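You operate a simulated robot arm through the tools that you are given. There is no shell and no other tool.

You run a simulated two-armed robot. Do the job below in one go: nothing can be reset, and whatever is moved stays where it is left.

JOB
Pick up the square bottle with the red cap with one hand, pass it to the other hand and put it on the lower shelf of the narrow steel rack. Put the bottle that says "pink water" from the bare end of the folding table in the purple tray and the bottle labelled "leaf water" on top of the brown wide teal-tape carton. Take the pink cloth on the top of the trestle and put it away on the board over the wash stand. Take the brown tin on the top of the trestle and put it away on the sill of the far window. Open the drawer of the sample bench, fetch the pad with the blue tab and set it in the inside of the sample bench drawer and shut the drawer again. The order is free. Set down upright: square bottle with the red cap, bottle, brown tin.

It is judged by the outcome, as a careful person would: the job done as asked, and still so three seconds after it is handed in. It fails if anything else is knocked over, pushed out of place, dropped, spilled or broken. Lids that push on must go on centred and level and be pressed home; caps that screw on are set level and turned clockwise until they are tight. Flat cloth is picked up by pressing the open fingertips on it (5 to 10 N) and closing them slowly along it; thin cloth reads only 2 to 8 mm in the jaws.

ROBOT AND FRAMES
Two 7-joint arms with fingered hands on one trunk, on a base that moves. Base frame: it is fixed to the floor where the robot stands at the start and does not move with it; the origin is under the middle of the robot, x ahead of it, y to its left, z up. Readings come in m, rad, newtons and seconds.
The left shoulder is at the start at [0.051, 0.152, 1.147], the right one opposite. With the tool pointing down near the work surface each hand reaches from about 0.44 to 0.82 m from the robot's upright axis, wherever it stands, measured 20 degrees to its own side. Places, roughly: board over the wash stand (20x192 cm) [5.2, 4.9, 1.6]; brown tin (6x6x9 cm) [-1.2, 1.3, 0.7]; drawer of the sample bench [-1, -1.9, 0.7]; inside of the sample bench drawer [-0.9, -2, 0.7]; lower shelf of the narrow steel rack (20x47 cm) [-3.74, 0.9, 0.46]; orange-cap bottle, pink-cap bottle, teal-cap bottl [-1.25, -0.25, 0.75]; pad with the blue tab (6x6x3 cm) [-1.4, 1.5, 0.6]; pink cloth (13x7x4 cm) [-1, 1.3, 0.6]; purple tray (32x24x5 cm) [-1.3, 0.1, 0.8]; sill of the far window (180x18 cm) [-2.28, 13, 1.28]; square bottle with the red cap [-3.75, 0.75, 1]; wide teal-tape carton [-1.25, -0.25, 0.75]. Payload 3.8 kg a hand.
Tool frame (each hand has its own): the origin (TCP) lies between the finger pads and is the grasp point; the fingertips stand 0.03 m ahead of it; z points along the fingers, y is the line along which they close. The gripper opens to 0.104 m; its body begins 0.035 m behind the TCP. The gripper is a hand of 5 fingers: y runs from the thumb to the fingers, the wrist lies at [-0.015, -0.104, -0.178] in the tool frame.
Orientation is that of the tool frame in the base frame, as a unit quaternion [w, x, y, z]. With the fingers straight down and the wrist toward the robot, the tool's x, y and z point along [0, 1, 0], [1, 0, 0] and [0, 0, -1] of the base frame.

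CONTROLS
- The arms move only by the tool arm_command. It takes "left_commands", "right_commands" or both (then of equal length, played together; a hand with none holds still); each is a list of rows, each an object of numbers (a shift or turn left out is 0): "ax", "ay", "az": the turn, a rotation vector about the base's x, y, z in rad; "tx", "ty", "tz": the shift along the base's x, y, z in m. In form: [{"ax": .., "ay": .., "az": .., "tx": .., "ty": .., "tz": ..}, ...]. A call has 1 to 20 rows; each row shifts and turns the commanded pose from where the row before left it. Each row takes 0.2 s and may step no farther than 0.05 m and 0.15 rad from the row before; otherwise, the whole call is refused. Where a pose cannot be reached the arm comes as near as it can. A force on the tool above 40 N (or 10 N above the force at the start of the call, whichever is more), or a blocked arm, ends the call early, and 0.2 s more pass. In this call time passes only in rows, and 0.2 s behind the last. The reply holds the time, the measured pose of the TCP, the force on the tool along the base axes, the opening and the grip force, in the units named above and with some noise, with the torque about the TCP (base axes, N m) and any sound that the robot's microphone picked up.
- Cameras (640 x 400 px; columns grow to the right, rows downward): "scene" is now at [0.1576, -0.0017, 1.3101]; the picture's right is [-0.03, -1.00, 0.00], its down [-0.47, 0.01, -0.88] and it looks along [0.88, -0.03, -0.47] (base axes); focal length 255 px, centre (320, 200). "left" rides on the left gripper at [-0.08, -0.078, -0.141] in its tool frame; the picture's right is [-0.78, -0.30, 0.56], its down [0.53, -0.78, 0.33] and it looks along [0.33, 0.56, 0.76] (tool axes); focal length 247 px, centre (320, 200). "right" rides on the right gripper at [0.08, -0.078, -0.141] in its tool frame; the picture's right is [-0.78, 0.30, -0.56], its down [-0.54, -0.78, 0.33] and it looks along [-0.33, 0.56, 0.76] (tool axes); focal length 247 px, centre (320, 200). There is no depth. A picture from a camera that has moved, and an enlarged one, comes with that camera's place and axes in the base frame and with its lens.
- capture(camera): a new picture of that camera. The clock stands still meanwhile.
- lift_body(by): moves the trunk up (or, below 0, down) by that many m; the arms and the scene camera ride with it, the base frame stays. It gives what a move gives, with no picture.
- steer(legs): drives the robot by 1 to 6 legs, each [ahead, left, turn to the left] in m, m and rad, along the robot's own axes; the way and the turn of a leg run together, so that a leg with both is an arc; at most 1.5 m and 3.142 rad a leg. The arms and the cameras ride along, it lands a little off, and it stops where it bumps. It gives what a move gives.
- move_fingers(index, middle, ring, little, thumb_bend, thumb_turn, hand): sets how far each is bent, from 0 (flat) to 1 (curled in); at 0.3 the hand is open as for a grip, at 0.7 the pads meet at the TCP. One left out holds its place. A second passes; each finger stops where it meets its share of the squeeze, and holds until it gets a number again. It is the only way to open and close the hand. It gives what a move gives, with no picture; readings hold the bend of each and the force on index, middle, ring, little, thumb and palm. thumb_turn goes from beside the hand (0) to across from the fingers (1), as for a grip.
- pan_tilt(pan, tilt): turns the head with the scene camera to pan (to the left, within 1.396 rad either way) and tilt (down, from -0.506 to 1.204), counted from straight ahead of the robot (the tilt from the chest, where the trunk bows). It gives what a move gives.
- zoom(camera, box): a new picture of the part [left, top, right, bottom] of that camera's present view, enlarged. The clock stands still meanwhile.
- finish_job(): hands the job in; it is judged then, once.

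Places have to be worked out from the pictures, the camera data and where the tool is seen. Open the grippers and draw the arms clear of the work before you hand the job in, unless the task says otherwise.

The tools are called after "Emit:" by a JSON object that holds its "name" and its "arguments". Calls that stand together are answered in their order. arm_command: Moves the arms, as the interface text tells. Its arguments: {"type":"object","properties":{"left_commands":{"type":"array"},"right_commands":{"type":"array"}},"required":[]} The other tools are called the same way: lift_body (by) moves the trunk up or down; move_fingers (index, middle, ring, little, thumb_bend, thumb_turn, hand) moves the fingers one by one; steer (legs) drives the base; pan_tilt (pan, tilt) turns the head that bears the scene camera; capture (camera) takes a picture; zoom (camera, box) takes an enlarged picture of a part of a camera's view; finish_job () hands the job in.

At the start:

```text
time: 0.0
left_ee_pos: [0.4927, 0.2388, 1.1209]
left_tool_rot: [0.0, 0.707, 0.707, 0.0]
left_contact_force: [0.3, 0.3, -0.6]
left_ft_torque: [0.0, -0.02, 0.0]
left_opening: 0.1034
left_finger_force: 0.1
left_shape: jaw
left_bend: [0.3, 0.3, 0.3, 0.3, 0.3, 0.98]
left_finger forces: [0.0, 0.0, 0.1, 0.1, 0.0, 0.0]
right_ee_pos: [0.4722, -0.1571, 1.1544]
right_tool_rot: [0.0, 0.707, 0.707, -0.001]
right_contact_force: [-0.2, 0.1, 0.6]
right_ft_torque: [0.0, 0.0, 0.0]
right_opening: 0.1038
right_finger_force: 0.1
right_shape: jaw
right_bend: [0.3, 0.3, 0.3, 0.3, 0.3, 0.98]
right_finger forces: [0.0, 0.0, 0.0, 0.0, 0.1, 0.1]
trunk travel left (down, up): [-0.225, 0.231]
robot x, y, heading: [0.0012, -0.0033, 0.001]
head pan, tilt (commanded): [-0.028, 0.351]
```

scene: 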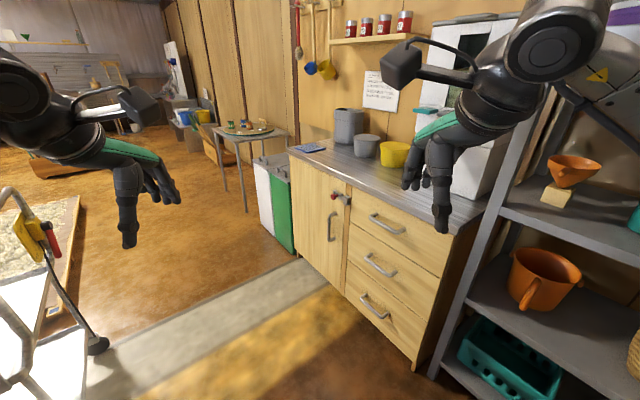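
right: 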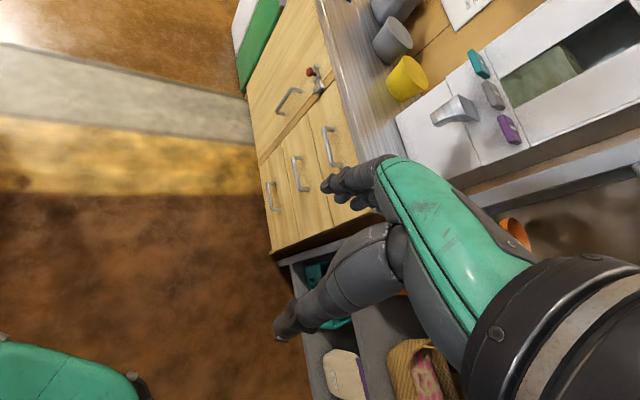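
left: 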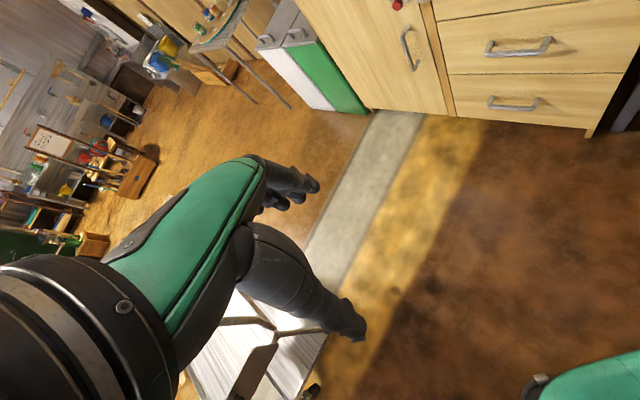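

The first pictures show a bench and shelf to the right ahead; most of the job's things lie behind me. I look around first, panning the head to the left.

Emit:
{"name": "pan_tilt", "arguments": {"pan": 1.39, "tilt": 0.3}}

Emit:
{"name": "capture", "arguments": {"camera": "scene"}}

Emit:
{"name": "pan_tilt", "arguments": {"pan": -1.39, "tilt": 0.3}}

Emit:
{"name": "capture", "arguments": {"camera": "scene"}}

```text
time: 1.5
left_ee_pos: [0.4917, 0.2401, 1.1209]
left_tool_rot: [0.0, 0.707, 0.707, -0.001]
left_contact_force: [-0.2, 0.1, -0.9]
left_ft_torque: [-0.04, 0.03, 0.0]
left_opening: 0.1038
left_finger_force: 0.1
left_shape: jaw
left_bend: [0.3, 0.3, 0.3, 0.3, 0.3, 0.98]
left_finger forces: [0.0, 0.1, 0.1, 0.0, 0.0, 0.0]
right_ee_pos: [0.4714, -0.1575, 1.155]
right_tool_rot: [-0.001, 0.707, 0.707, 0.0]
right_contact_force: [0.1, 0.1, 0.0]
right_ft_torque: [-0.01, 0.01, 0.02]
right_opening: 0.1037
right_finger_force: 0.0
right_shape: jaw
right_bend: [0.3, 0.3, 0.3, 0.3, 0.3, 0.98]
right_finger forces: [0.1, 0.1, 0.1, 0.0, 0.0, 0.1]
trunk travel left (down, up): [-0.225, 0.231]
robot x, y, heading: [-0.0013, 0.0016, 0.002]
head pan, tilt (commanded): [1.389, 0.3]
```

```text
taken
camera scene: at [0.0829, 0.0926, 1.3255], right [0.97, -0.18, -0.14], down [-0.19, -0.29, -0.94], along [0.13, 0.94, -0.32], focal length 255 px, centre (320, 200)
```

scene: 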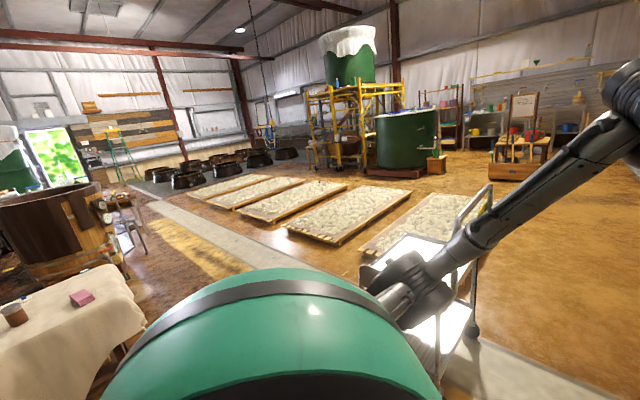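

```text
time: 4.0
left_ee_pos: [0.4919, 0.2376, 1.1203]
left_tool_rot: [0.0, 0.707, 0.707, -0.001]
left_contact_force: [0.5, -0.3, 0.0]
left_ft_torque: [0.01, -0.02, -0.01]
left_opening: 0.1039
left_finger_force: 0.0
left_shape: jaw
left_bend: [0.3, 0.3, 0.3, 0.3, 0.3, 0.98]
left_finger forces: [0.0, 0.0, 0.0, 0.1, 0.0, 0.0]
right_ee_pos: [0.472, -0.1573, 1.1542]
right_tool_rot: [-0.001, 0.707, 0.707, -0.001]
right_contact_force: [-0.7, 0.4, -1.0]
right_ft_torque: [-0.05, 0.01, 0.01]
right_opening: 0.1038
right_finger_force: 0.1
right_shape: jaw
right_bend: [0.3, 0.3, 0.3, 0.3, 0.3, 0.98]
right_finger forces: [0.1, 0.0, 0.0, 0.0, 0.0, 0.1]
trunk travel left (down, up): [-0.225, 0.231]
robot x, y, heading: [-0.0048, 0.0015, -0.002]
head pan, tilt (commanded): [-1.389, 0.3]
```

```text
taken
camera scene: at [0.0828, -0.091, 1.3256], right [-0.97, -0.18, 0.14], down [-0.19, 0.29, -0.94], along [0.13, -0.94, -0.32], focal length 255 px, centre (320, 200)
```

scene: 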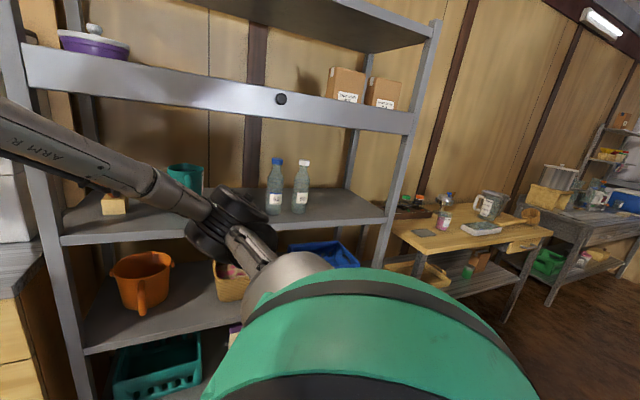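

The left view shows a cart well outside the arms' radius and the trestle table behind left; the right view shows a shelf and, further back, the folding table side. Turning in place to the left is clear, so I turn half way round to face -x.

Emit:
{"name": "steer", "arguments": {"legs": [[0, 0, 1.57]]}}

Emit:
{"name": "pan_tilt", "arguments": {"pan": 0.6, "tilt": 0.4}}

Emit:
{"name": "capture", "arguments": {"camera": "scene"}}

Emit:
{"name": "pan_tilt", "arguments": {"pan": 1.39, "tilt": 0.3}}

Emit:
{"name": "capture", "arguments": {"camera": "scene"}}

```text
time: 8.2
left_ee_pos: [-0.2437, 0.4905, 1.1204]
left_tool_rot: [0.001, -0.004, 1.0, 0.0]
left_contact_force: [-0.4, -0.5, -0.9]
left_ft_torque: [-0.03, -0.01, 0.02]
left_opening: 0.1037
left_finger_force: 0.0
left_shape: jaw
left_bend: [0.3, 0.3, 0.3, 0.3, 0.3, 0.98]
left_finger forces: [0.1, 0.0, 0.0, 0.0, 0.0, 0.0]
right_ee_pos: [0.1537, 0.4724, 1.1539]
right_tool_rot: [0.001, -0.005, 1.0, 0.0]
right_contact_force: [-0.4, -0.1, 0.5]
right_ft_torque: [-0.01, 0.0, 0.0]
right_opening: 0.1039
right_finger_force: 0.0
right_shape: jaw
right_bend: [0.3, 0.3, 0.3, 0.3, 0.3, 0.98]
right_finger forces: [0.2, 0.0, 0.0, 0.1, 0.0, 0.1]
trunk travel left (down, up): [-0.225, 0.231]
robot x, y, heading: [0.0022, 0.0009, 1.581]
head pan, tilt (commanded): [-1.389, 0.3]
```

```text
time: 10.2
left_ee_pos: [-0.2442, 0.4906, 1.121]
left_tool_rot: [0.001, -0.006, 1.0, 0.0]
left_contact_force: [-0.1, -0.1, -0.5]
left_ft_torque: [0.0, -0.02, 0.0]
left_opening: 0.1039
left_finger_force: 0.1
left_shape: jaw
left_bend: [0.3, 0.3, 0.3, 0.3, 0.3, 0.98]
left_finger forces: [0.1, 0.0, 0.0, 0.0, 0.0, 0.0]
right_ee_pos: [0.1537, 0.4733, 1.1553]
right_tool_rot: [0.0, -0.005, 1.0, -0.001]
right_contact_force: [-0.2, 0.2, -0.9]
right_ft_torque: [-0.03, -0.04, 0.0]
right_opening: 0.1035
right_finger_force: 0.1
right_shape: jaw
right_bend: [0.3, 0.3, 0.3, 0.3, 0.3, 0.98]
right_finger forces: [0.0, 0.1, 0.0, 0.0, 0.1, 0.0]
trunk travel left (down, up): [-0.225, 0.231]
robot x, y, heading: [0.0022, -0.0018, 1.577]
head pan, tilt (commanded): [0.6, 0.4]
```

```text
taken
camera scene: at [-0.0539, 0.1409, 1.308], right [0.82, 0.57, -0.08], down [0.22, -0.45, -0.87], along [-0.53, 0.69, -0.49], focal length 255 px, centre (320, 200)
```

scene: 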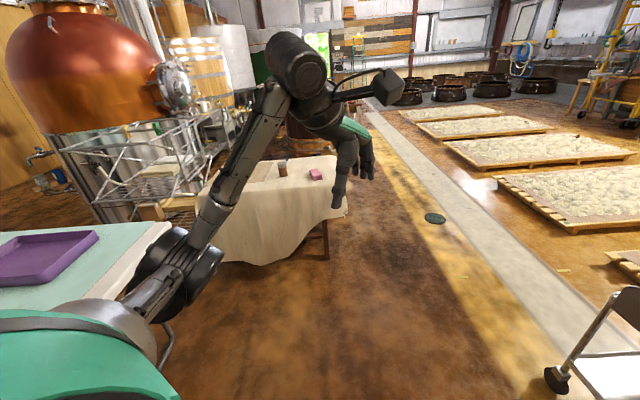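

```text
time: 11.3
left_ee_pos: [-0.245, 0.4899, 1.1207]
left_tool_rot: [0.0, -0.005, 1.0, 0.001]
left_contact_force: [-0.2, 0.4, 0.7]
left_ft_torque: [0.02, -0.01, 0.01]
left_opening: 0.1037
left_finger_force: 0.1
left_shape: jaw
left_bend: [0.3, 0.3, 0.3, 0.3, 0.3, 0.98]
left_finger forces: [0.0, 0.1, 0.1, 0.1, 0.0, 0.0]
right_ee_pos: [0.1526, 0.4731, 1.1546]
right_tool_rot: [0.0, -0.005, 1.0, -0.001]
right_contact_force: [-0.9, 0.2, -0.5]
right_ft_torque: [-0.02, 0.0, 0.0]
right_opening: 0.1038
right_finger_force: 0.1
right_shape: jaw
right_bend: [0.3, 0.3, 0.3, 0.3, 0.3, 0.98]
right_finger forces: [0.0, 0.0, 0.1, 0.0, 0.1, 0.0]
trunk travel left (down, up): [-0.225, 0.231]
robot x, y, heading: [-0.0018, 0.0012, 1.582]
head pan, tilt (commanded): [1.389, 0.3]
```

```text
taken
camera scene: at [-0.0928, 0.0828, 1.3255], right [0.17, 0.98, -0.14], down [0.29, -0.18, -0.94], along [-0.94, 0.12, -0.32], focal length 255 px, centre (320, 200)
```

scene: 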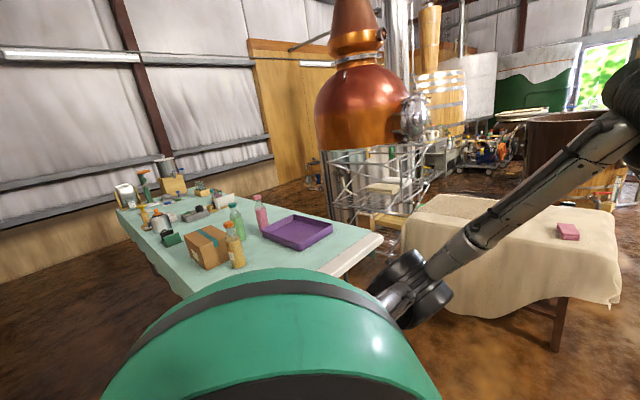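

I see the trestle (cream cloth) with tin and pink cloth to the left, and the folding table with bottles, tray and carton ahead. I turn the rest of the way and look at the folding table squarely.

Emit:
{"name": "steer", "arguments": {"legs": [[0, 0, 1.56]]}}

Emit:
{"name": "pan_tilt", "arguments": {"pan": 0.0, "tilt": 0.4}}

Emit:
{"name": "capture", "arguments": {"camera": "scene"}}

Emit:
{"name": "pan_tilt", "arguments": {"pan": 1.1, "tilt": 0.3}}

Emit:
{"name": "capture", "arguments": {"camera": "scene"}}

Emit:
{"name": "pan_tilt", "arguments": {"pan": -1.1, "tilt": 0.3}}

Emit:
{"name": "capture", "arguments": {"camera": "scene"}}

```text
time: 15.6
left_ee_pos: [-0.4874, -0.2509, 1.1218]
left_tool_rot: [0.0, 0.715, -0.699, 0.0]
left_contact_force: [0.3, -0.3, -0.2]
left_ft_torque: [0.01, -0.02, -0.02]
left_opening: 0.1038
left_finger_force: 0.1
left_shape: jaw
left_bend: [0.3, 0.3, 0.3, 0.3, 0.3, 0.98]
left_finger forces: [0.1, 0.0, 0.0, 0.1, 0.1, 0.0]
right_ee_pos: [-0.4748, 0.1476, 1.155]
right_tool_rot: [-0.001, 0.714, -0.7, 0.001]
right_contact_force: [-0.5, -0.1, -0.6]
right_ft_torque: [-0.04, 0.0, 0.0]
right_opening: 0.104
right_finger_force: 0.0
right_shape: jaw
right_bend: [0.3, 0.3, 0.3, 0.3, 0.3, 0.98]
right_finger forces: [0.0, 0.0, 0.1, 0.0, 0.1, 0.1]
trunk travel left (down, up): [-0.225, 0.231]
robot x, y, heading: [-0.0031, 0.0029, -3.115]
head pan, tilt (commanded): [1.389, 0.3]
```

```text
time: 17.1
left_ee_pos: [-0.4871, -0.2502, 1.1215]
left_tool_rot: [0.0, 0.715, -0.699, 0.0]
left_contact_force: [-0.1, 0.7, -0.6]
left_ft_torque: [-0.02, -0.02, 0.01]
left_opening: 0.104
left_finger_force: 0.0
left_shape: jaw
left_bend: [0.3, 0.3, 0.3, 0.3, 0.3, 0.98]
left_finger forces: [0.1, 0.1, 0.0, 0.0, 0.0, 0.0]
right_ee_pos: [-0.4744, 0.1468, 1.1556]
right_tool_rot: [0.0, 0.715, -0.699, 0.001]
right_contact_force: [1.3, 0.7, -0.3]
right_ft_torque: [0.01, 0.02, 0.0]
right_opening: 0.1036
right_finger_force: 0.1
right_shape: jaw
right_bend: [0.3, 0.3, 0.3, 0.3, 0.3, 0.98]
right_finger forces: [0.1, 0.1, 0.0, 0.0, 0.0, 0.0]
trunk travel left (down, up): [-0.225, 0.231]
robot x, y, heading: [-0.0014, 0.0, -3.118]
head pan, tilt (commanded): [0.0, 0.4]
```

```text
taken
camera scene: at [-0.1567, -0.0028, 1.3057], right [-0.02, 1.0, 0.0], down [0.52, 0.01, -0.86], along [-0.86, -0.02, -0.52], focal length 255 px, centre (320, 200)
```

scene: 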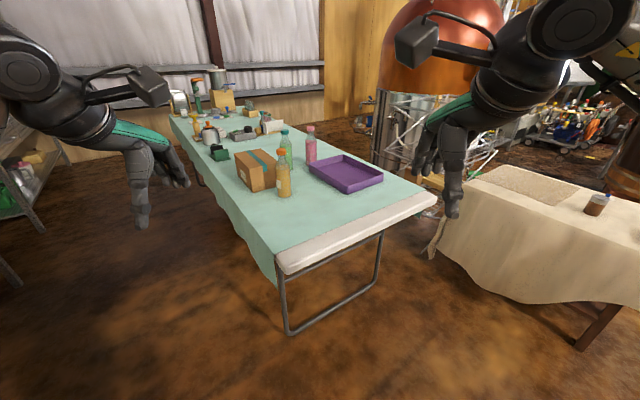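

```text
time: 18.4
left_ee_pos: [-0.4879, -0.2505, 1.1212]
left_tool_rot: [0.0, 0.715, -0.699, 0.0]
left_contact_force: [-0.2, -0.5, 0.2]
left_ft_torque: [-0.01, 0.04, -0.01]
left_opening: 0.1037
left_finger_force: 0.1
left_shape: jaw
left_bend: [0.3, 0.3, 0.3, 0.3, 0.3, 0.98]
left_finger forces: [0.0, 0.1, 0.1, 0.0, 0.1, 0.0]
right_ee_pos: [-0.4741, 0.1471, 1.1536]
right_tool_rot: [0.0, 0.715, -0.699, -0.001]
right_contact_force: [0.5, 0.8, 0.1]
right_ft_torque: [-0.03, 0.02, -0.01]
right_opening: 0.1037
right_finger_force: 0.0
right_shape: jaw
right_bend: [0.3, 0.3, 0.3, 0.3, 0.3, 0.98]
right_finger forces: [0.0, 0.0, 0.0, 0.0, 0.0, 0.0]
trunk travel left (down, up): [-0.225, 0.231]
robot x, y, heading: [0.001, 0.0007, -3.124]
head pan, tilt (commanded): [1.1, 0.3]
```

```text
taken
camera scene: at [-0.1064, -0.0848, 1.3219], right [-0.89, 0.43, -0.13], down [0.26, 0.27, -0.93], along [-0.37, -0.86, -0.35], focal length 255 px, centre (320, 200)
```

scene: 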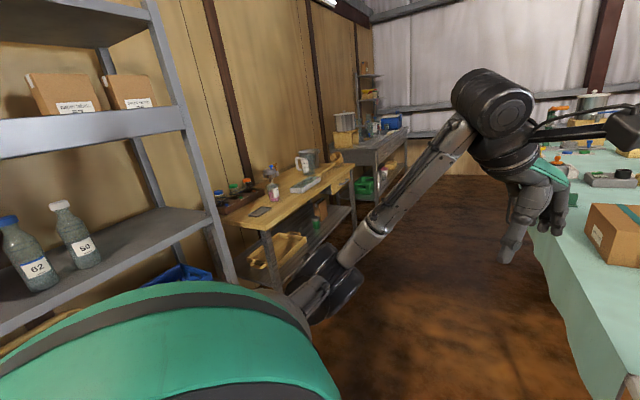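

```text
time: 20.5
left_ee_pos: [-0.4871, -0.2491, 1.1211]
left_tool_rot: [0.001, 0.715, -0.699, 0.0]
left_contact_force: [-0.4, 0.6, -0.2]
left_ft_torque: [-0.01, -0.02, -0.02]
left_opening: 0.1035
left_finger_force: 0.1
left_shape: jaw
left_bend: [0.3, 0.3, 0.3, 0.3, 0.3, 0.98]
left_finger forces: [0.1, 0.1, 0.0, 0.1, 0.0, 0.0]
right_ee_pos: [-0.4755, 0.1474, 1.1547]
right_tool_rot: [0.0, 0.715, -0.699, 0.0]
right_contact_force: [0.1, 0.1, -0.5]
right_ft_torque: [-0.02, 0.0, 0.0]
right_opening: 0.1037
right_finger_force: 0.0
right_shape: jaw
right_bend: [0.3, 0.3, 0.3, 0.3, 0.3, 0.98]
right_finger forces: [0.0, 0.1, 0.0, 0.1, 0.0, 0.1]
trunk travel left (down, up): [-0.225, 0.231]
robot x, y, heading: [-0.0017, 0.0016, -3.121]
head pan, tilt (commanded): [-1.1, 0.3]
```

```text
taken
camera scene: at [-0.1102, 0.0815, 1.322], right [0.87, 0.47, 0.13], down [0.27, -0.26, -0.93], along [-0.41, 0.84, -0.35], focal length 255 px, centre (320, 200)
```

scene: 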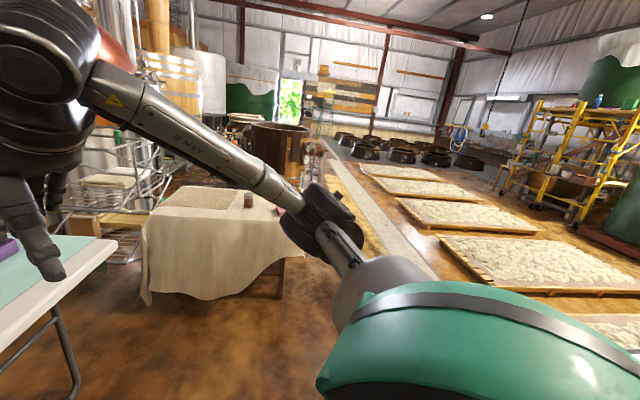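

The folding table runs diagonally, with tray, carton and three bottles near its bare end. I face the head forward again and zoom on the bottles for their labels, and on the trestle.

Emit:
{"name": "pan_tilt", "arguments": {"pan": 0.0, "tilt": 0.3}}

Emit:
{"name": "zoom", "arguments": {"camera": "scene", "box": [220, 120, 400, 240]}}

Emit:
{"name": "zoom", "arguments": {"camera": "scene", "box": [150, 80, 330, 200]}}

Emit:
{"name": "pan_tilt", "arguments": {"pan": -0.6, "tilt": 0.2}}

Emit:
{"name": "capture", "arguments": {"camera": "scene"}}

Emit:
{"name": "pan_tilt", "arguments": {"pan": 0.6, "tilt": 0.2}}

Emit:
{"name": "capture", "arguments": {"camera": "scene"}}

```text
time: 21.8
left_ee_pos: [-0.4874, -0.2506, 1.1206]
left_tool_rot: [0.0, 0.715, -0.699, -0.001]
left_contact_force: [0.4, 0.1, 0.4]
left_ft_torque: [0.0, 0.01, 0.02]
left_opening: 0.1037
left_finger_force: 0.0
left_shape: jaw
left_bend: [0.3, 0.3, 0.3, 0.3, 0.3, 0.98]
left_finger forces: [0.0, 0.0, 0.0, 0.0, 0.0, 0.0]
right_ee_pos: [-0.4747, 0.1469, 1.155]
right_tool_rot: [-0.001, 0.715, -0.699, 0.0]
right_contact_force: [0.3, 0.7, 0.3]
right_ft_torque: [0.0, -0.01, -0.01]
right_opening: 0.1037
right_finger_force: 0.1
right_shape: jaw
right_bend: [0.3, 0.3, 0.3, 0.3, 0.3, 0.98]
right_finger forces: [0.1, 0.1, 0.0, 0.0, 0.0, 0.0]
trunk travel left (down, up): [-0.225, 0.231]
robot x, y, heading: [-0.0009, 0.0039, -3.123]
head pan, tilt (commanded): [0.0, 0.3]
```

```text
3.33 times, centred on (310, 180) of scene
camera zoom: at [-0.1587, -0.0028, 1.3148], right [-0.02, 1.0, 0.0], down [0.43, 0.01, -0.9], along [-0.9, -0.02, -0.43], focal length 850 px, centre (353, 267)
```

zoom: 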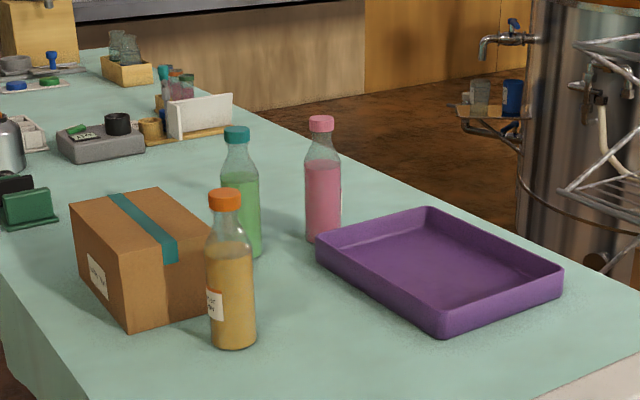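

```text
3.33 times, centred on (240, 140) of scene
camera zoom: at [-0.1587, -0.0028, 1.3148], right [-0.02, 1.0, 0.0], down [0.43, 0.01, -0.9], along [-0.9, -0.02, -0.43], focal length 850 px, centre (587, 400)
```

zoom: 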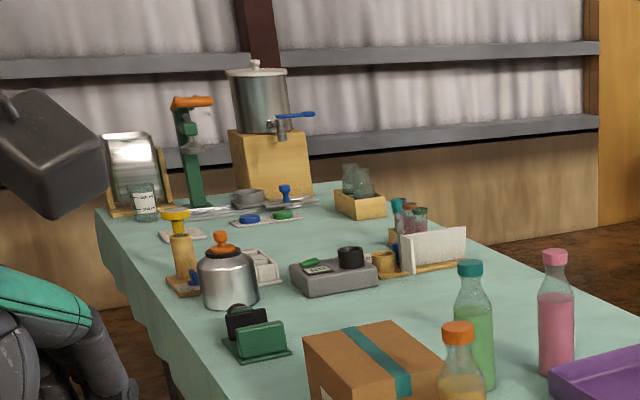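

```text
time: 22.8
left_ee_pos: [-0.487, -0.2505, 1.1214]
left_tool_rot: [0.0, 0.715, -0.699, 0.0]
left_contact_force: [-0.1, 0.8, 0.2]
left_ft_torque: [-0.01, 0.01, 0.02]
left_opening: 0.1037
left_finger_force: 0.1
left_shape: jaw
left_bend: [0.3, 0.3, 0.3, 0.3, 0.3, 0.98]
left_finger forces: [0.0, 0.1, 0.1, 0.0, 0.1, 0.0]
right_ee_pos: [-0.4747, 0.1481, 1.1552]
right_tool_rot: [0.0, 0.715, -0.699, -0.001]
right_contact_force: [-0.1, -0.1, 0.2]
right_ft_torque: [-0.06, 0.0, 0.0]
right_opening: 0.1036
right_finger_force: 0.1
right_shape: jaw
right_bend: [0.3, 0.3, 0.3, 0.3, 0.3, 0.98]
right_finger forces: [0.0, 0.1, 0.0, 0.0, 0.0, 0.1]
trunk travel left (down, up): [-0.225, 0.231]
robot x, y, heading: [0.0026, -0.0003, -3.115]
head pan, tilt (commanded): [-0.6, 0.201]
```

```text
taken
camera scene: at [-0.145, 0.0501, 1.3263], right [0.54, 0.84, 0.08], down [0.3, -0.11, -0.95], along [-0.79, 0.54, -0.31], focal length 255 px, centre (320, 200)
```

scene: 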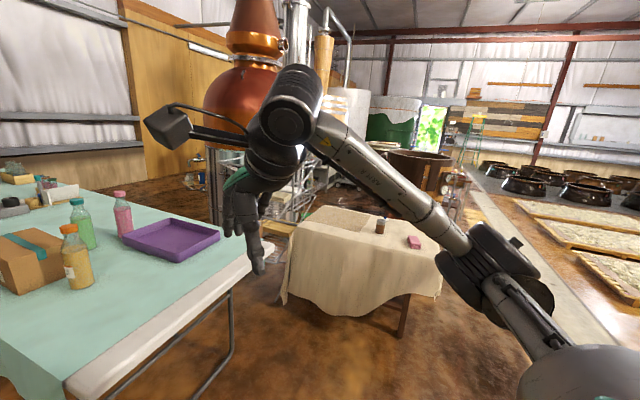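

```text
time: 24.2
left_ee_pos: [-0.4863, -0.2505, 1.1202]
left_tool_rot: [0.0, 0.716, -0.698, 0.0]
left_contact_force: [0.1, 0.8, -0.1]
left_ft_torque: [0.01, -0.04, 0.02]
left_opening: 0.1037
left_finger_force: 0.1
left_shape: jaw
left_bend: [0.3, 0.3, 0.3, 0.3, 0.3, 0.98]
left_finger forces: [0.0, 0.0, 0.0, 0.1, 0.0, 0.1]
right_ee_pos: [-0.4754, 0.1479, 1.1542]
right_tool_rot: [0.0, 0.715, -0.699, 0.0]
right_contact_force: [0.3, -0.8, -0.2]
right_ft_torque: [0.01, -0.04, 0.04]
right_opening: 0.1038
right_finger_force: 0.0
right_shape: jaw
right_bend: [0.3, 0.3, 0.3, 0.3, 0.3, 0.98]
right_finger forces: [0.0, 0.0, 0.0, 0.1, 0.1, 0.0]
trunk travel left (down, up): [-0.225, 0.231]
robot x, y, heading: [-0.0007, -0.0015, -3.119]
head pan, tilt (commanded): [0.6, 0.201]
```

```text
taken
camera scene: at [-0.1425, -0.0551, 1.3263], right [-0.58, 0.81, -0.08], down [0.3, 0.12, -0.95], along [-0.76, -0.57, -0.31], focal length 255 px, centre (320, 200)
```

scene: 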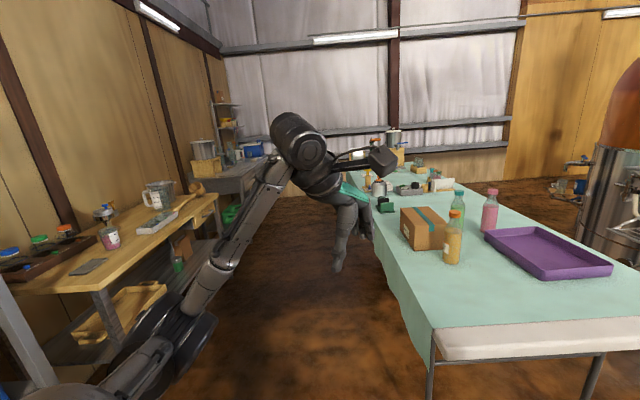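

Labels are turned partly away; the pink bottle's label edge shows on its right side. I drive to the corner between the table end and the trestle, where I can see the labels from another side and the trestle top too.

Emit:
{"name": "steer", "arguments": {"legs": [[0.5, -0.6, 0.3]]}}

Emit:
{"name": "pan_tilt", "arguments": {"pan": 0.25, "tilt": 0.4}}

Emit:
{"name": "capture", "arguments": {"camera": "scene"}}

Emit:
{"name": "pan_tilt", "arguments": {"pan": -1.1, "tilt": 0.5}}

Emit:
{"name": "capture", "arguments": {"camera": "scene"}}

```text
time: 28.4
left_ee_pos: [-0.9909, 0.1148, 1.1206]
left_tool_rot: [0.0, 0.813, -0.582, 0.001]
left_contact_force: [0.5, -0.1, 1.0]
left_ft_torque: [0.01, -0.03, 0.01]
left_opening: 0.1037
left_finger_force: 0.0
left_shape: jaw
left_bend: [0.3, 0.3, 0.3, 0.3, 0.3, 0.98]
left_finger forces: [0.0, 0.0, 0.0, 0.0, 0.1, 0.1]
right_ee_pos: [-1.0978, 0.4985, 1.1547]
right_tool_rot: [0.0, 0.813, -0.582, 0.001]
right_contact_force: [0.4, -0.1, -1.1]
right_ft_torque: [0.03, -0.02, -0.02]
right_opening: 0.1036
right_finger_force: 0.0
right_shape: jaw
right_bend: [0.3, 0.3, 0.3, 0.3, 0.3, 0.98]
right_finger forces: [0.0, 0.0, 0.0, 0.0, 0.1, 0.0]
trunk travel left (down, up): [-0.225, 0.231]
robot x, y, heading: [-0.6022, 0.497, -2.817]
head pan, tilt (commanded): [0.6, 0.201]
```

```text
time: 29.3
left_ee_pos: [-0.9913, 0.116, 1.1211]
left_tool_rot: [0.0, 0.812, -0.583, 0.0]
left_contact_force: [-0.1, -0.4, 0.7]
left_ft_torque: [-0.01, 0.0, -0.01]
left_opening: 0.1035
left_finger_force: 0.1
left_shape: jaw
left_bend: [0.3, 0.3, 0.3, 0.3, 0.3, 0.98]
left_finger forces: [0.1, 0.0, 0.0, 0.1, 0.0, 0.0]
right_ee_pos: [-1.0984, 0.4982, 1.155]
right_tool_rot: [-0.001, 0.812, -0.583, 0.001]
right_contact_force: [0.0, -0.2, -0.1]
right_ft_torque: [-0.02, 0.0, 0.03]
right_opening: 0.1037
right_finger_force: 0.2
right_shape: jaw
right_bend: [0.3, 0.3, 0.3, 0.3, 0.3, 0.98]
right_finger forces: [0.1, 0.0, 0.0, 0.0, 0.0, 0.0]
trunk travel left (down, up): [-0.225, 0.231]
robot x, y, heading: [-0.6042, 0.5005, -2.813]
head pan, tilt (commanded): [0.25, 0.4]
```

```text
taken
camera scene: at [-0.7396, 0.4298, 1.3061], right [-0.54, 0.84, -0.04], down [0.45, 0.25, -0.86], along [-0.71, -0.48, -0.51], focal length 255 px, centre (320, 200)
```

scene: 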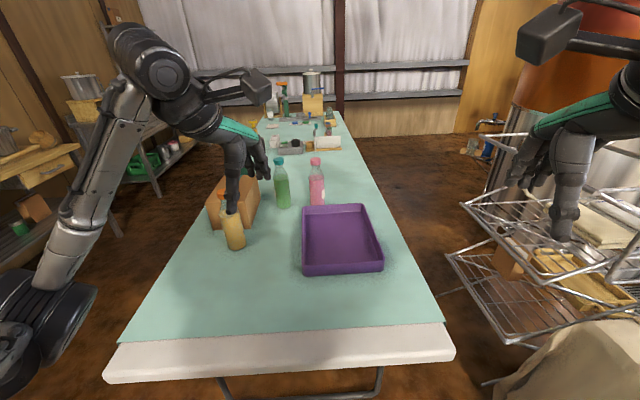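

```text
time: 30.8
left_ee_pos: [-0.9912, 0.1166, 1.1222]
left_tool_rot: [0.0, 0.812, -0.583, -0.001]
left_contact_force: [0.0, -0.5, -0.3]
left_ft_torque: [0.02, -0.01, 0.0]
left_opening: 0.1036
left_finger_force: 0.0
left_shape: jaw
left_bend: [0.3, 0.3, 0.3, 0.3, 0.3, 0.98]
left_finger forces: [0.0, 0.1, 0.1, 0.0, 0.0, 0.0]
right_ee_pos: [-1.098, 0.4999, 1.1542]
right_tool_rot: [0.001, 0.813, -0.583, 0.0]
right_contact_force: [-0.5, -0.3, -0.4]
right_ft_torque: [0.01, -0.01, 0.02]
right_opening: 0.1037
right_finger_force: 0.1
right_shape: jaw
right_bend: [0.3, 0.3, 0.3, 0.3, 0.3, 0.98]
right_finger forces: [0.1, 0.0, 0.0, 0.0, 0.1, 0.0]
trunk travel left (down, up): [-0.225, 0.231]
robot x, y, heading: [-0.6012, 0.4984, -2.817]
head pan, tilt (commanded): [-1.1, 0.499]
```

```text
taken
camera scene: at [-0.7264, 0.5441, 1.3039], right [0.69, 0.71, 0.13], down [0.46, -0.29, -0.84], along [-0.56, 0.64, -0.53], focal length 255 px, centre (320, 200)
```

scene: 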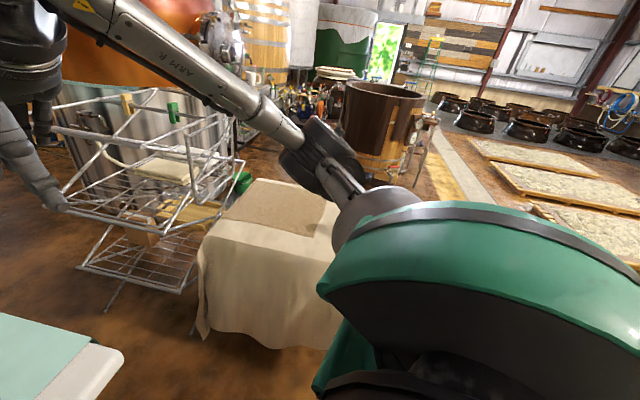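

The labels of the green and pink bottles may show now; I turn the head back and zoom on them.

Emit:
{"name": "pan_tilt", "arguments": {"pan": 0.25, "tilt": 0.4}}

Emit:
{"name": "zoom", "arguments": {"camera": "scene", "box": [200, 140, 400, 280]}}

Emit:
{"name": "zoom", "arguments": {"camera": "scene", "box": [264, 150, 344, 214]}}

Emit:
{"name": "capture", "arguments": {"camera": "left"}}

Emit:
{"name": "capture", "arguments": {"camera": "right"}}

```text
time: 32.3
left_ee_pos: [-0.9929, 0.1158, 1.12]
left_tool_rot: [0.0, 0.813, -0.583, 0.0]
left_contact_force: [0.3, -0.2, -0.4]
left_ft_torque: [0.01, 0.0, 0.04]
left_opening: 0.1036
left_finger_force: 0.1
left_shape: jaw
left_bend: [0.3, 0.3, 0.3, 0.3, 0.3, 0.98]
left_finger forces: [0.1, 0.0, 0.0, 0.0, 0.0, 0.0]
right_ee_pos: [-1.0977, 0.4983, 1.1555]
right_tool_rot: [0.0, 0.813, -0.582, 0.0]
right_contact_force: [0.0, -0.9, 0.3]
right_ft_torque: [0.03, -0.04, -0.01]
right_opening: 0.1037
right_finger_force: 0.0
right_shape: jaw
right_bend: [0.3, 0.3, 0.3, 0.3, 0.3, 0.98]
right_finger forces: [0.1, 0.1, 0.1, 0.0, 0.0, 0.0]
trunk travel left (down, up): [-0.225, 0.231]
robot x, y, heading: [-0.6037, 0.5026, -2.809]
head pan, tilt (commanded): [0.25, 0.4]
```

```text
2.86 times, centred on (300, 210) of scene
camera zoom: at [-0.7397, 0.4299, 1.3061], right [-0.54, 0.84, -0.03], down [0.45, 0.25, -0.86], along [-0.71, -0.48, -0.51], focal length 729 px, centre (377, 171)
```

zoom: 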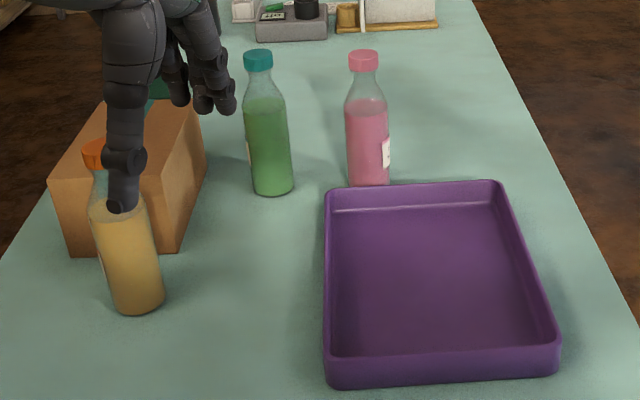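

```text
6.25 times, centred on (304, 182) of scene
camera zoom: at [-0.7397, 0.4299, 1.3061], right [-0.54, 0.84, -0.03], down [0.45, 0.25, -0.86], along [-0.71, -0.48, -0.51], focal length 1594 px, centre (420, 312)
```

zoom: 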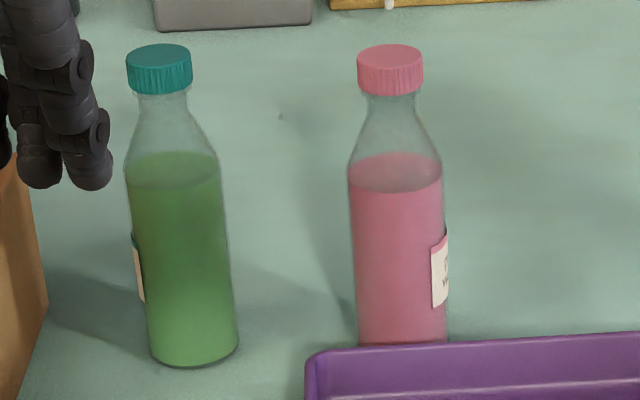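

```text
taken
camera left: at [-0.9428, 0.2171, 1.2628], right [0.03, 0.83, -0.56], down [0.91, -0.26, -0.33], along [-0.42, -0.49, -0.76], focal length 247 px, centre (320, 200)
```

left: 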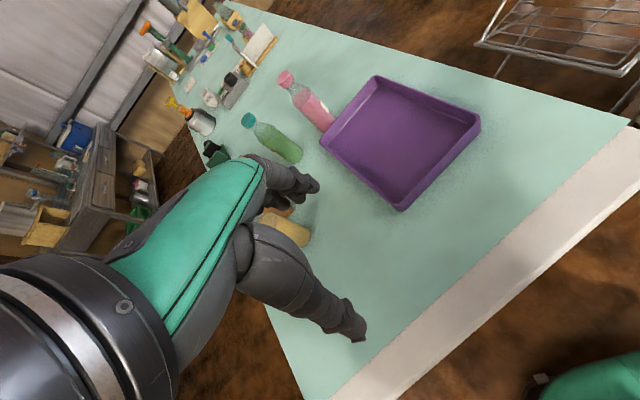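

```text
taken
camera right: at [-0.9986, 0.4469, 1.2959], right [-0.53, 0.64, 0.56], down [0.56, 0.76, -0.33], along [-0.63, 0.14, -0.76], focal length 247 px, centre (320, 200)
```

right: 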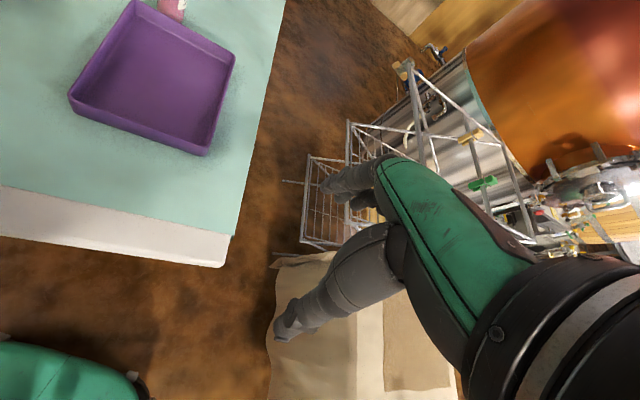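

From here: table top z≈0.74, orange bottle ≈(-1.13,-0.18), green ≈(-1.41,-0.21), pink ≈(-1.48,-0.09), tray centre ≈(-1.33,0.10), carton ≈(-1.26,-0.34). The green label faces the other long side, where the bottles are also within reach, so I drive round to that side.

Emit:
{"name": "steer", "arguments": {"legs": [[-0.14, 0.84, 0], [0, 0, -1.32], [-0.1, 0.88, 0]]}}

Emit:
{"name": "pan_tilt", "arguments": {"pan": 0.0, "tilt": 0.6}}

Emit:
{"name": "capture", "arguments": {"camera": "scene"}}

```text
time: 44.4
left_ee_pos: [-1.3676, -0.5406, 1.1216]
left_tool_rot: [-0.001, -0.285, 0.958, 0.0]
left_contact_force: [0.0, 0.6, 0.3]
left_ft_torque: [-0.02, -0.02, -0.03]
left_opening: 0.1036
left_finger_force: 0.0
left_shape: jaw
left_bend: [0.3, 0.3, 0.3, 0.3, 0.3, 0.98]
left_finger forces: [0.1, 0.1, 0.0, 0.1, 0.0, 0.0]
right_ee_pos: [-1.0237, -0.3416, 1.1546]
right_tool_rot: [0.001, -0.284, 0.959, 0.0]
right_contact_force: [0.4, 0.3, -0.3]
right_ft_torque: [0.01, 0.02, 0.01]
right_opening: 0.1041
right_finger_force: 0.0
right_shape: jaw
right_bend: [0.3, 0.3, 0.3, 0.3, 0.3, 0.98]
right_finger forces: [0.0, 0.1, 0.0, 0.0, 0.1, 0.1]
trunk travel left (down, up): [-0.225, 0.231]
robot x, y, heading: [-0.8985, -0.8223, 2.147]
head pan, tilt (commanded): [0.25, 0.4]
```

```text
time: 45.2
left_ee_pos: [-1.368, -0.5415, 1.1213]
left_tool_rot: [0.0, -0.285, 0.959, 0.0]
left_contact_force: [0.4, 0.2, 0.5]
left_ft_torque: [0.03, 0.01, -0.03]
left_opening: 0.1037
left_finger_force: 0.1
left_shape: jaw
left_bend: [0.3, 0.3, 0.3, 0.3, 0.3, 0.98]
left_finger forces: [0.1, 0.1, 0.0, 0.1, 0.1, 0.0]
right_ee_pos: [-1.0229, -0.3417, 1.1546]
right_tool_rot: [0.0, -0.285, 0.959, -0.001]
right_contact_force: [-0.2, -0.1, 0.6]
right_ft_torque: [0.01, -0.01, -0.04]
right_opening: 0.1036
right_finger_force: 0.0
right_shape: jaw
right_bend: [0.3, 0.3, 0.3, 0.3, 0.3, 0.98]
right_finger forces: [0.0, 0.1, 0.1, 0.0, 0.1, 0.0]
trunk travel left (down, up): [-0.225, 0.231]
robot x, y, heading: [-0.8989, -0.8224, 2.146]
head pan, tilt (commanded): [0.0, 0.6]
```

```text
taken
camera scene: at [-0.9803, -0.6968, 1.2883], right [0.84, 0.55, 0.0], down [0.37, -0.57, -0.74], along [-0.4, 0.62, -0.68], focal length 255 px, centre (320, 200)
```

scene: 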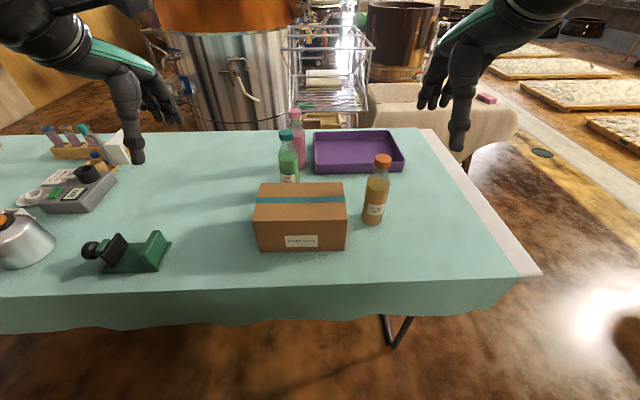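

Excellent view. I zoom in on the bottles and the carton for the labels.

Emit:
{"name": "zoom", "arguments": {"camera": "scene", "box": [240, 95, 410, 260]}}

Emit:
{"name": "zoom", "arguments": {"camera": "scene", "box": [270, 120, 320, 190]}}

Emit:
{"name": "zoom", "arguments": {"camera": "scene", "box": [350, 150, 400, 225]}}

```text
2.42 times, centred on (325, 178) of scene
camera zoom: at [-0.9803, -0.6968, 1.2883], right [0.84, 0.55, 0.0], down [0.37, -0.57, -0.74], along [-0.4, 0.62, -0.68], focal length 618 px, centre (308, 254)
```

zoom: 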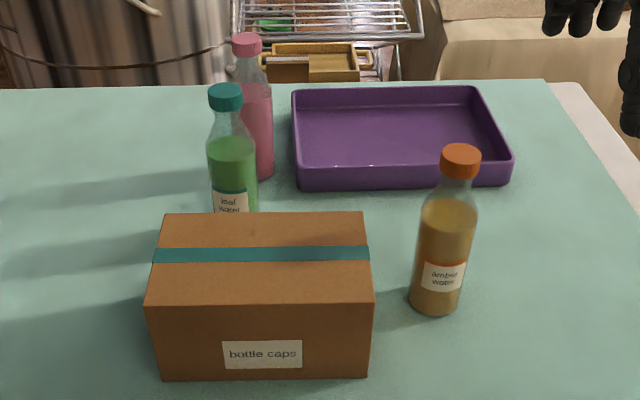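

```text
5.71 times, centred on (295, 155) of scene
camera zoom: at [-0.9803, -0.6968, 1.2883], right [0.84, 0.55, 0.0], down [0.37, -0.57, -0.74], along [-0.4, 0.62, -0.68], focal length 1458 px, centre (463, 457)
```

zoom: 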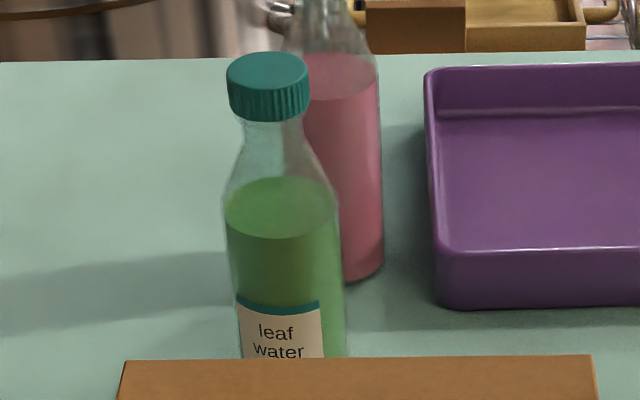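

```text
5.33 times, centred on (375, 188) of scene
camera zoom: at [-0.9803, -0.6968, 1.2883], right [0.84, 0.55, 0.0], down [0.37, -0.57, -0.74], along [-0.4, 0.62, -0.68], focal length 1360 px, centre (27, 267)
```

zoom: 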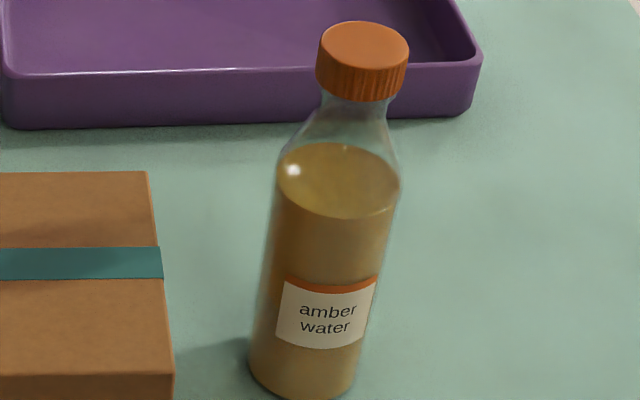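

Labels read: green = "leaf water", orange = "amber water", so pink is "pink water". Positions: green (-1.407,-0.211), pink (-1.474,-0.089), cap tops z≈0.95. I need to stand about 0.2 m closer, so I look down at the room before the table edge.

Emit:
{"name": "pan_tilt", "arguments": {"pan": 0.0, "tilt": 1.2}}

Emit:
{"name": "capture", "arguments": {"camera": "scene"}}

```text
time: 46.2
left_ee_pos: [-1.3681, -0.54, 1.1211]
left_tool_rot: [0.0, -0.285, 0.959, 0.001]
left_contact_force: [1.0, 0.4, 0.4]
left_ft_torque: [-0.03, 0.01, 0.0]
left_opening: 0.1036
left_finger_force: 0.1
left_shape: jaw
left_bend: [0.3, 0.3, 0.3, 0.3, 0.3, 0.98]
left_finger forces: [0.0, 0.1, 0.0, 0.0, 0.0, 0.1]
right_ee_pos: [-1.0233, -0.3424, 1.1558]
right_tool_rot: [0.001, -0.284, 0.959, 0.0]
right_contact_force: [0.3, 0.7, -0.7]
right_ft_torque: [0.01, 0.04, 0.02]
right_opening: 0.1035
right_finger_force: 0.1
right_shape: jaw
right_bend: [0.3, 0.3, 0.3, 0.3, 0.3, 0.98]
right_finger forces: [0.1, 0.1, 0.0, 0.0, 0.0, 0.0]
trunk travel left (down, up): [-0.225, 0.231]
robot x, y, heading: [-0.8957, -0.8245, 2.142]
head pan, tilt (commanded): [0.0, 1.201]
```

```text
taken
camera scene: at [-0.9593, -0.729, 1.2487], right [0.84, 0.55, 0.0], down [0.53, -0.82, -0.23], along [-0.12, 0.19, -0.97], focal length 255 px, centre (320, 200)
```

scene: 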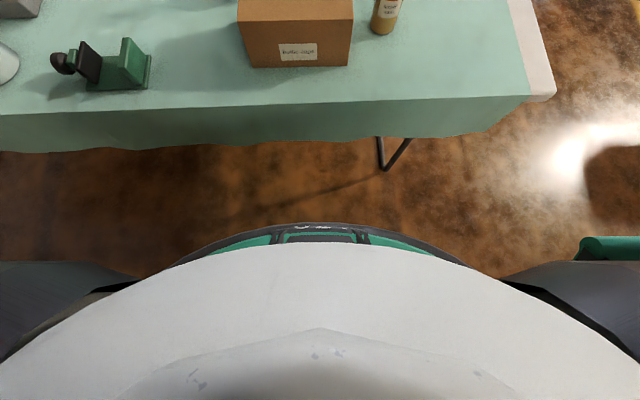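

The table edge is 0.45 m ahead of my axis and my base front is at most ~0.25 m ahead. I move 0.18 m closer, with the arms staying above everything.

Emit:
{"name": "steer", "arguments": {"legs": [[0.18, 0, 0]]}}

Emit:
{"name": "pan_tilt", "arguments": {"pan": 0.0, "tilt": 0.75}}

Emit:
{"name": "capture", "arguments": {"camera": "scene"}}

```text
time: 47.7
left_ee_pos: [-1.4639, -0.3907, 1.1211]
left_tool_rot: [-0.001, -0.283, 0.959, 0.0]
left_contact_force: [-0.1, 0.8, 0.0]
left_ft_torque: [-0.03, 0.0, 0.02]
left_opening: 0.1036
left_finger_force: 0.0
left_shape: jaw
left_bend: [0.3, 0.3, 0.3, 0.3, 0.3, 0.98]
left_finger forces: [0.0, 0.0, 0.0, 0.0, 0.1, 0.0]
right_ee_pos: [-1.1171, -0.192, 1.1546]
right_tool_rot: [0.0, -0.284, 0.959, 0.0]
right_contact_force: [0.1, 0.1, -0.2]
right_ft_torque: [0.01, 0.0, -0.02]
right_opening: 0.1037
right_finger_force: 0.0
right_shape: jaw
right_bend: [0.3, 0.3, 0.3, 0.3, 0.3, 0.98]
right_finger forces: [0.0, 0.0, 0.1, 0.0, 0.0, 0.0]
trunk travel left (down, up): [-0.225, 0.231]
robot x, y, heading: [-0.998, -0.6739, 2.143]
head pan, tilt (commanded): [0.0, 1.201]
```

```text
time: 48.6
left_ee_pos: [-1.4641, -0.3884, 1.1211]
left_tool_rot: [-0.001, -0.283, 0.959, 0.0]
left_contact_force: [-0.5, 0.4, 0.5]
left_ft_torque: [-0.01, -0.03, -0.03]
left_opening: 0.1037
left_finger_force: 0.0
left_shape: jaw
left_bend: [0.3, 0.3, 0.3, 0.3, 0.3, 0.98]
left_finger forces: [0.0, 0.0, 0.0, 0.0, 0.2, 0.0]
right_ee_pos: [-1.1184, -0.1921, 1.155]
right_tool_rot: [0.001, -0.284, 0.959, 0.0]
right_contact_force: [0.4, 0.3, -0.6]
right_ft_torque: [0.03, 0.03, 0.03]
right_opening: 0.1036
right_finger_force: 0.1
right_shape: jaw
right_bend: [0.3, 0.3, 0.3, 0.3, 0.3, 0.98]
right_finger forces: [0.1, 0.1, 0.0, 0.0, 0.0, 0.0]
trunk travel left (down, up): [-0.225, 0.231]
robot x, y, heading: [-0.9974, -0.6717, 2.147]
head pan, tilt (commanded): [0.0, 0.75]
```

```text
taken
camera scene: at [-1.0728, -0.5529, 1.2762], right [0.84, 0.54, 0.0], down [0.42, -0.65, -0.63], along [-0.34, 0.53, -0.78], focal length 255 px, centre (320, 200)
```

scene: 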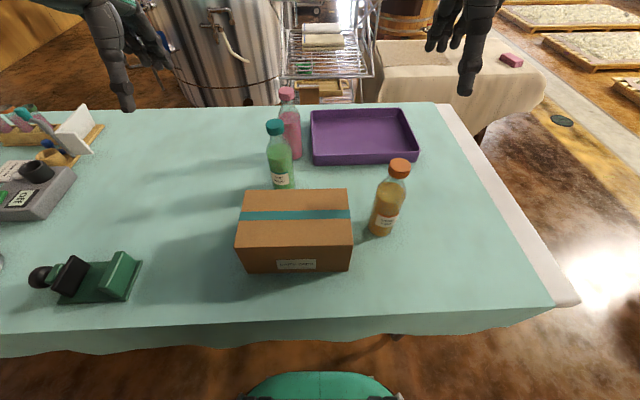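

I'm now at (-0.998,-0.673), heading 2.145. I zoom in again to refine the positions of the bottles, carton and tray from this nearer view.

Emit:
{"name": "zoom", "arguments": {"camera": "scene", "box": [225, 75, 425, 200]}}

Emit:
{"name": "capture", "arguments": {"camera": "left"}}

Emit:
{"name": "capture", "arguments": {"camera": "right"}}

```text
3.20 times, centred on (325, 138) of scene
camera zoom: at [-1.0728, -0.5529, 1.2762], right [0.84, 0.54, 0.0], down [0.42, -0.65, -0.63], along [-0.34, 0.53, -0.78], focal length 816 px, centre (304, 400)
```

zoom: 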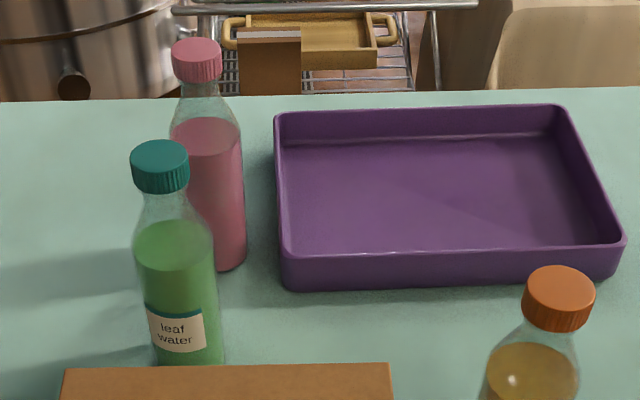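

```text
taken
camera left: at [-1.3536, -0.4103, 1.263], right [0.81, 0.17, -0.56], down [-0.03, -0.94, -0.33], along [-0.58, 0.29, -0.76], focal length 247 px, centre (320, 200)
```

left: 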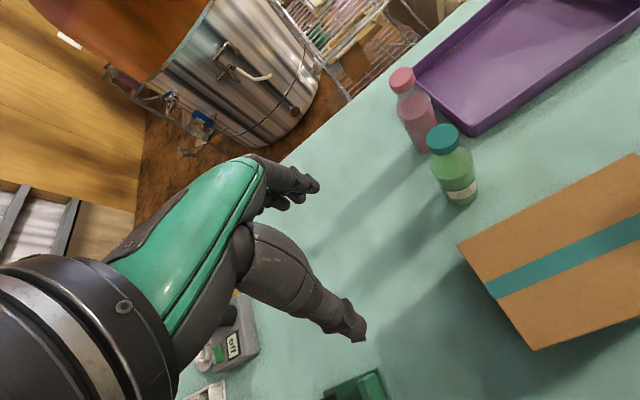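

```text
taken
camera right: at [-1.143, -0.3012, 1.296], right [0.49, 0.67, 0.56], down [0.87, -0.36, -0.33], along [-0.02, 0.65, -0.76], focal length 247 px, centre (320, 200)
```

right: 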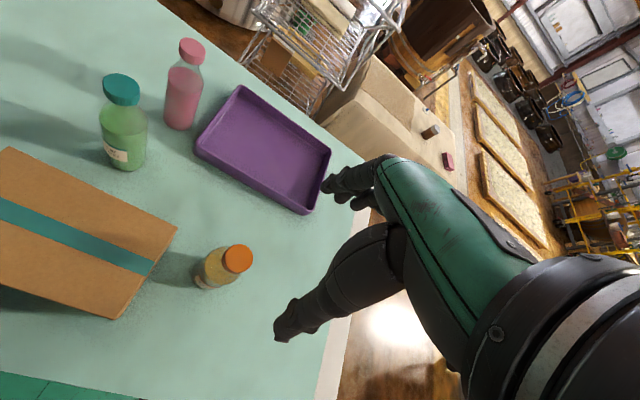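

Triangulated from two cameras: leaf-water cap top at (-1.408,-0.209,0.957), pink-water cap top at (-1.470,-0.087,0.957), tray centre (-1.33,0.09), carton top centre (-1.273,-0.331,0.858). I bring the left hand above the leaf-water cap.

Emit:
{"name": "arm_command", "arguments": {"left_commands": [{"tx": 0.0112, "ty": 0.036, "tz": -0.01}, {"tx": 0.0112, "ty": 0.036, "tz": -0.01}, {"tx": 0.0112, "ty": 0.036, "tz": -0.01}, {"tx": 0.0112, "ty": 0.036, "tz": -0.01}, {"tx": 0.0112, "ty": 0.036, "tz": -0.01}]}}

Emit:
{"name": "capture", "arguments": {"camera": "scene"}}

Emit:
{"name": "capture", "arguments": {"camera": "left"}}

```text
time: 49.8
left_ee_pos: [-1.4069, -0.2091, 1.0708]
left_tool_rot: [-0.001, -0.283, 0.959, 0.0]
left_contact_force: [0.3, 0.0, 0.7]
left_ft_torque: [-0.03, 0.03, 0.03]
left_opening: 0.1037
left_finger_force: 0.1
left_shape: jaw
left_bend: [0.3, 0.3, 0.3, 0.3, 0.3, 0.98]
left_finger forces: [0.0, 0.0, 0.1, 0.0, 0.0, 0.0]
right_ee_pos: [-1.1181, -0.1911, 1.1547]
right_tool_rot: [0.0, -0.284, 0.959, -0.002]
right_contact_force: [-0.6, -1.6, -0.1]
right_ft_torque: [-0.02, 0.0, -0.01]
right_opening: 0.1036
right_finger_force: 0.0
right_shape: jaw
right_bend: [0.3, 0.3, 0.3, 0.3, 0.3, 0.98]
right_finger forces: [0.1, 0.0, 0.0, 0.0, 0.0, 0.1]
trunk travel left (down, up): [-0.225, 0.231]
robot x, y, heading: [-0.9964, -0.675, 2.143]
head pan, tilt (commanded): [0.0, 0.75]
```

```text
taken
camera scene: at [-1.0723, -0.5515, 1.2762], right [0.84, 0.54, 0.0], down [0.42, -0.65, -0.63], along [-0.34, 0.53, -0.78], focal length 255 px, centre (320, 200)
```

scene: 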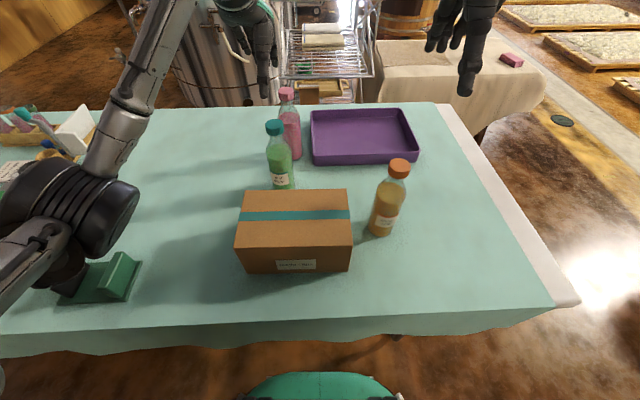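

```text
taken
camera left: at [-1.297, -0.2297, 1.2138], right [0.81, 0.17, -0.56], down [-0.03, -0.94, -0.33], along [-0.58, 0.28, -0.76], focal length 247 px, centre (320, 200)
```

left: 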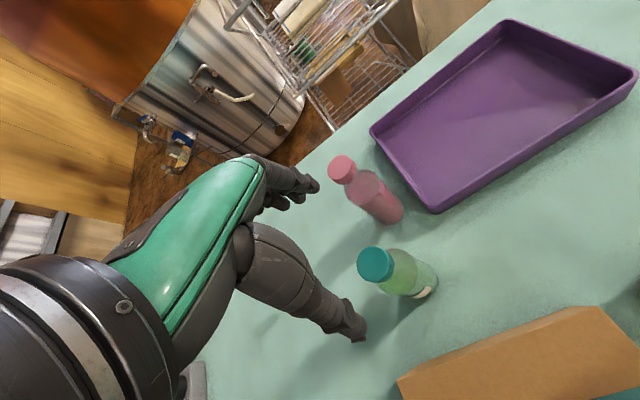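

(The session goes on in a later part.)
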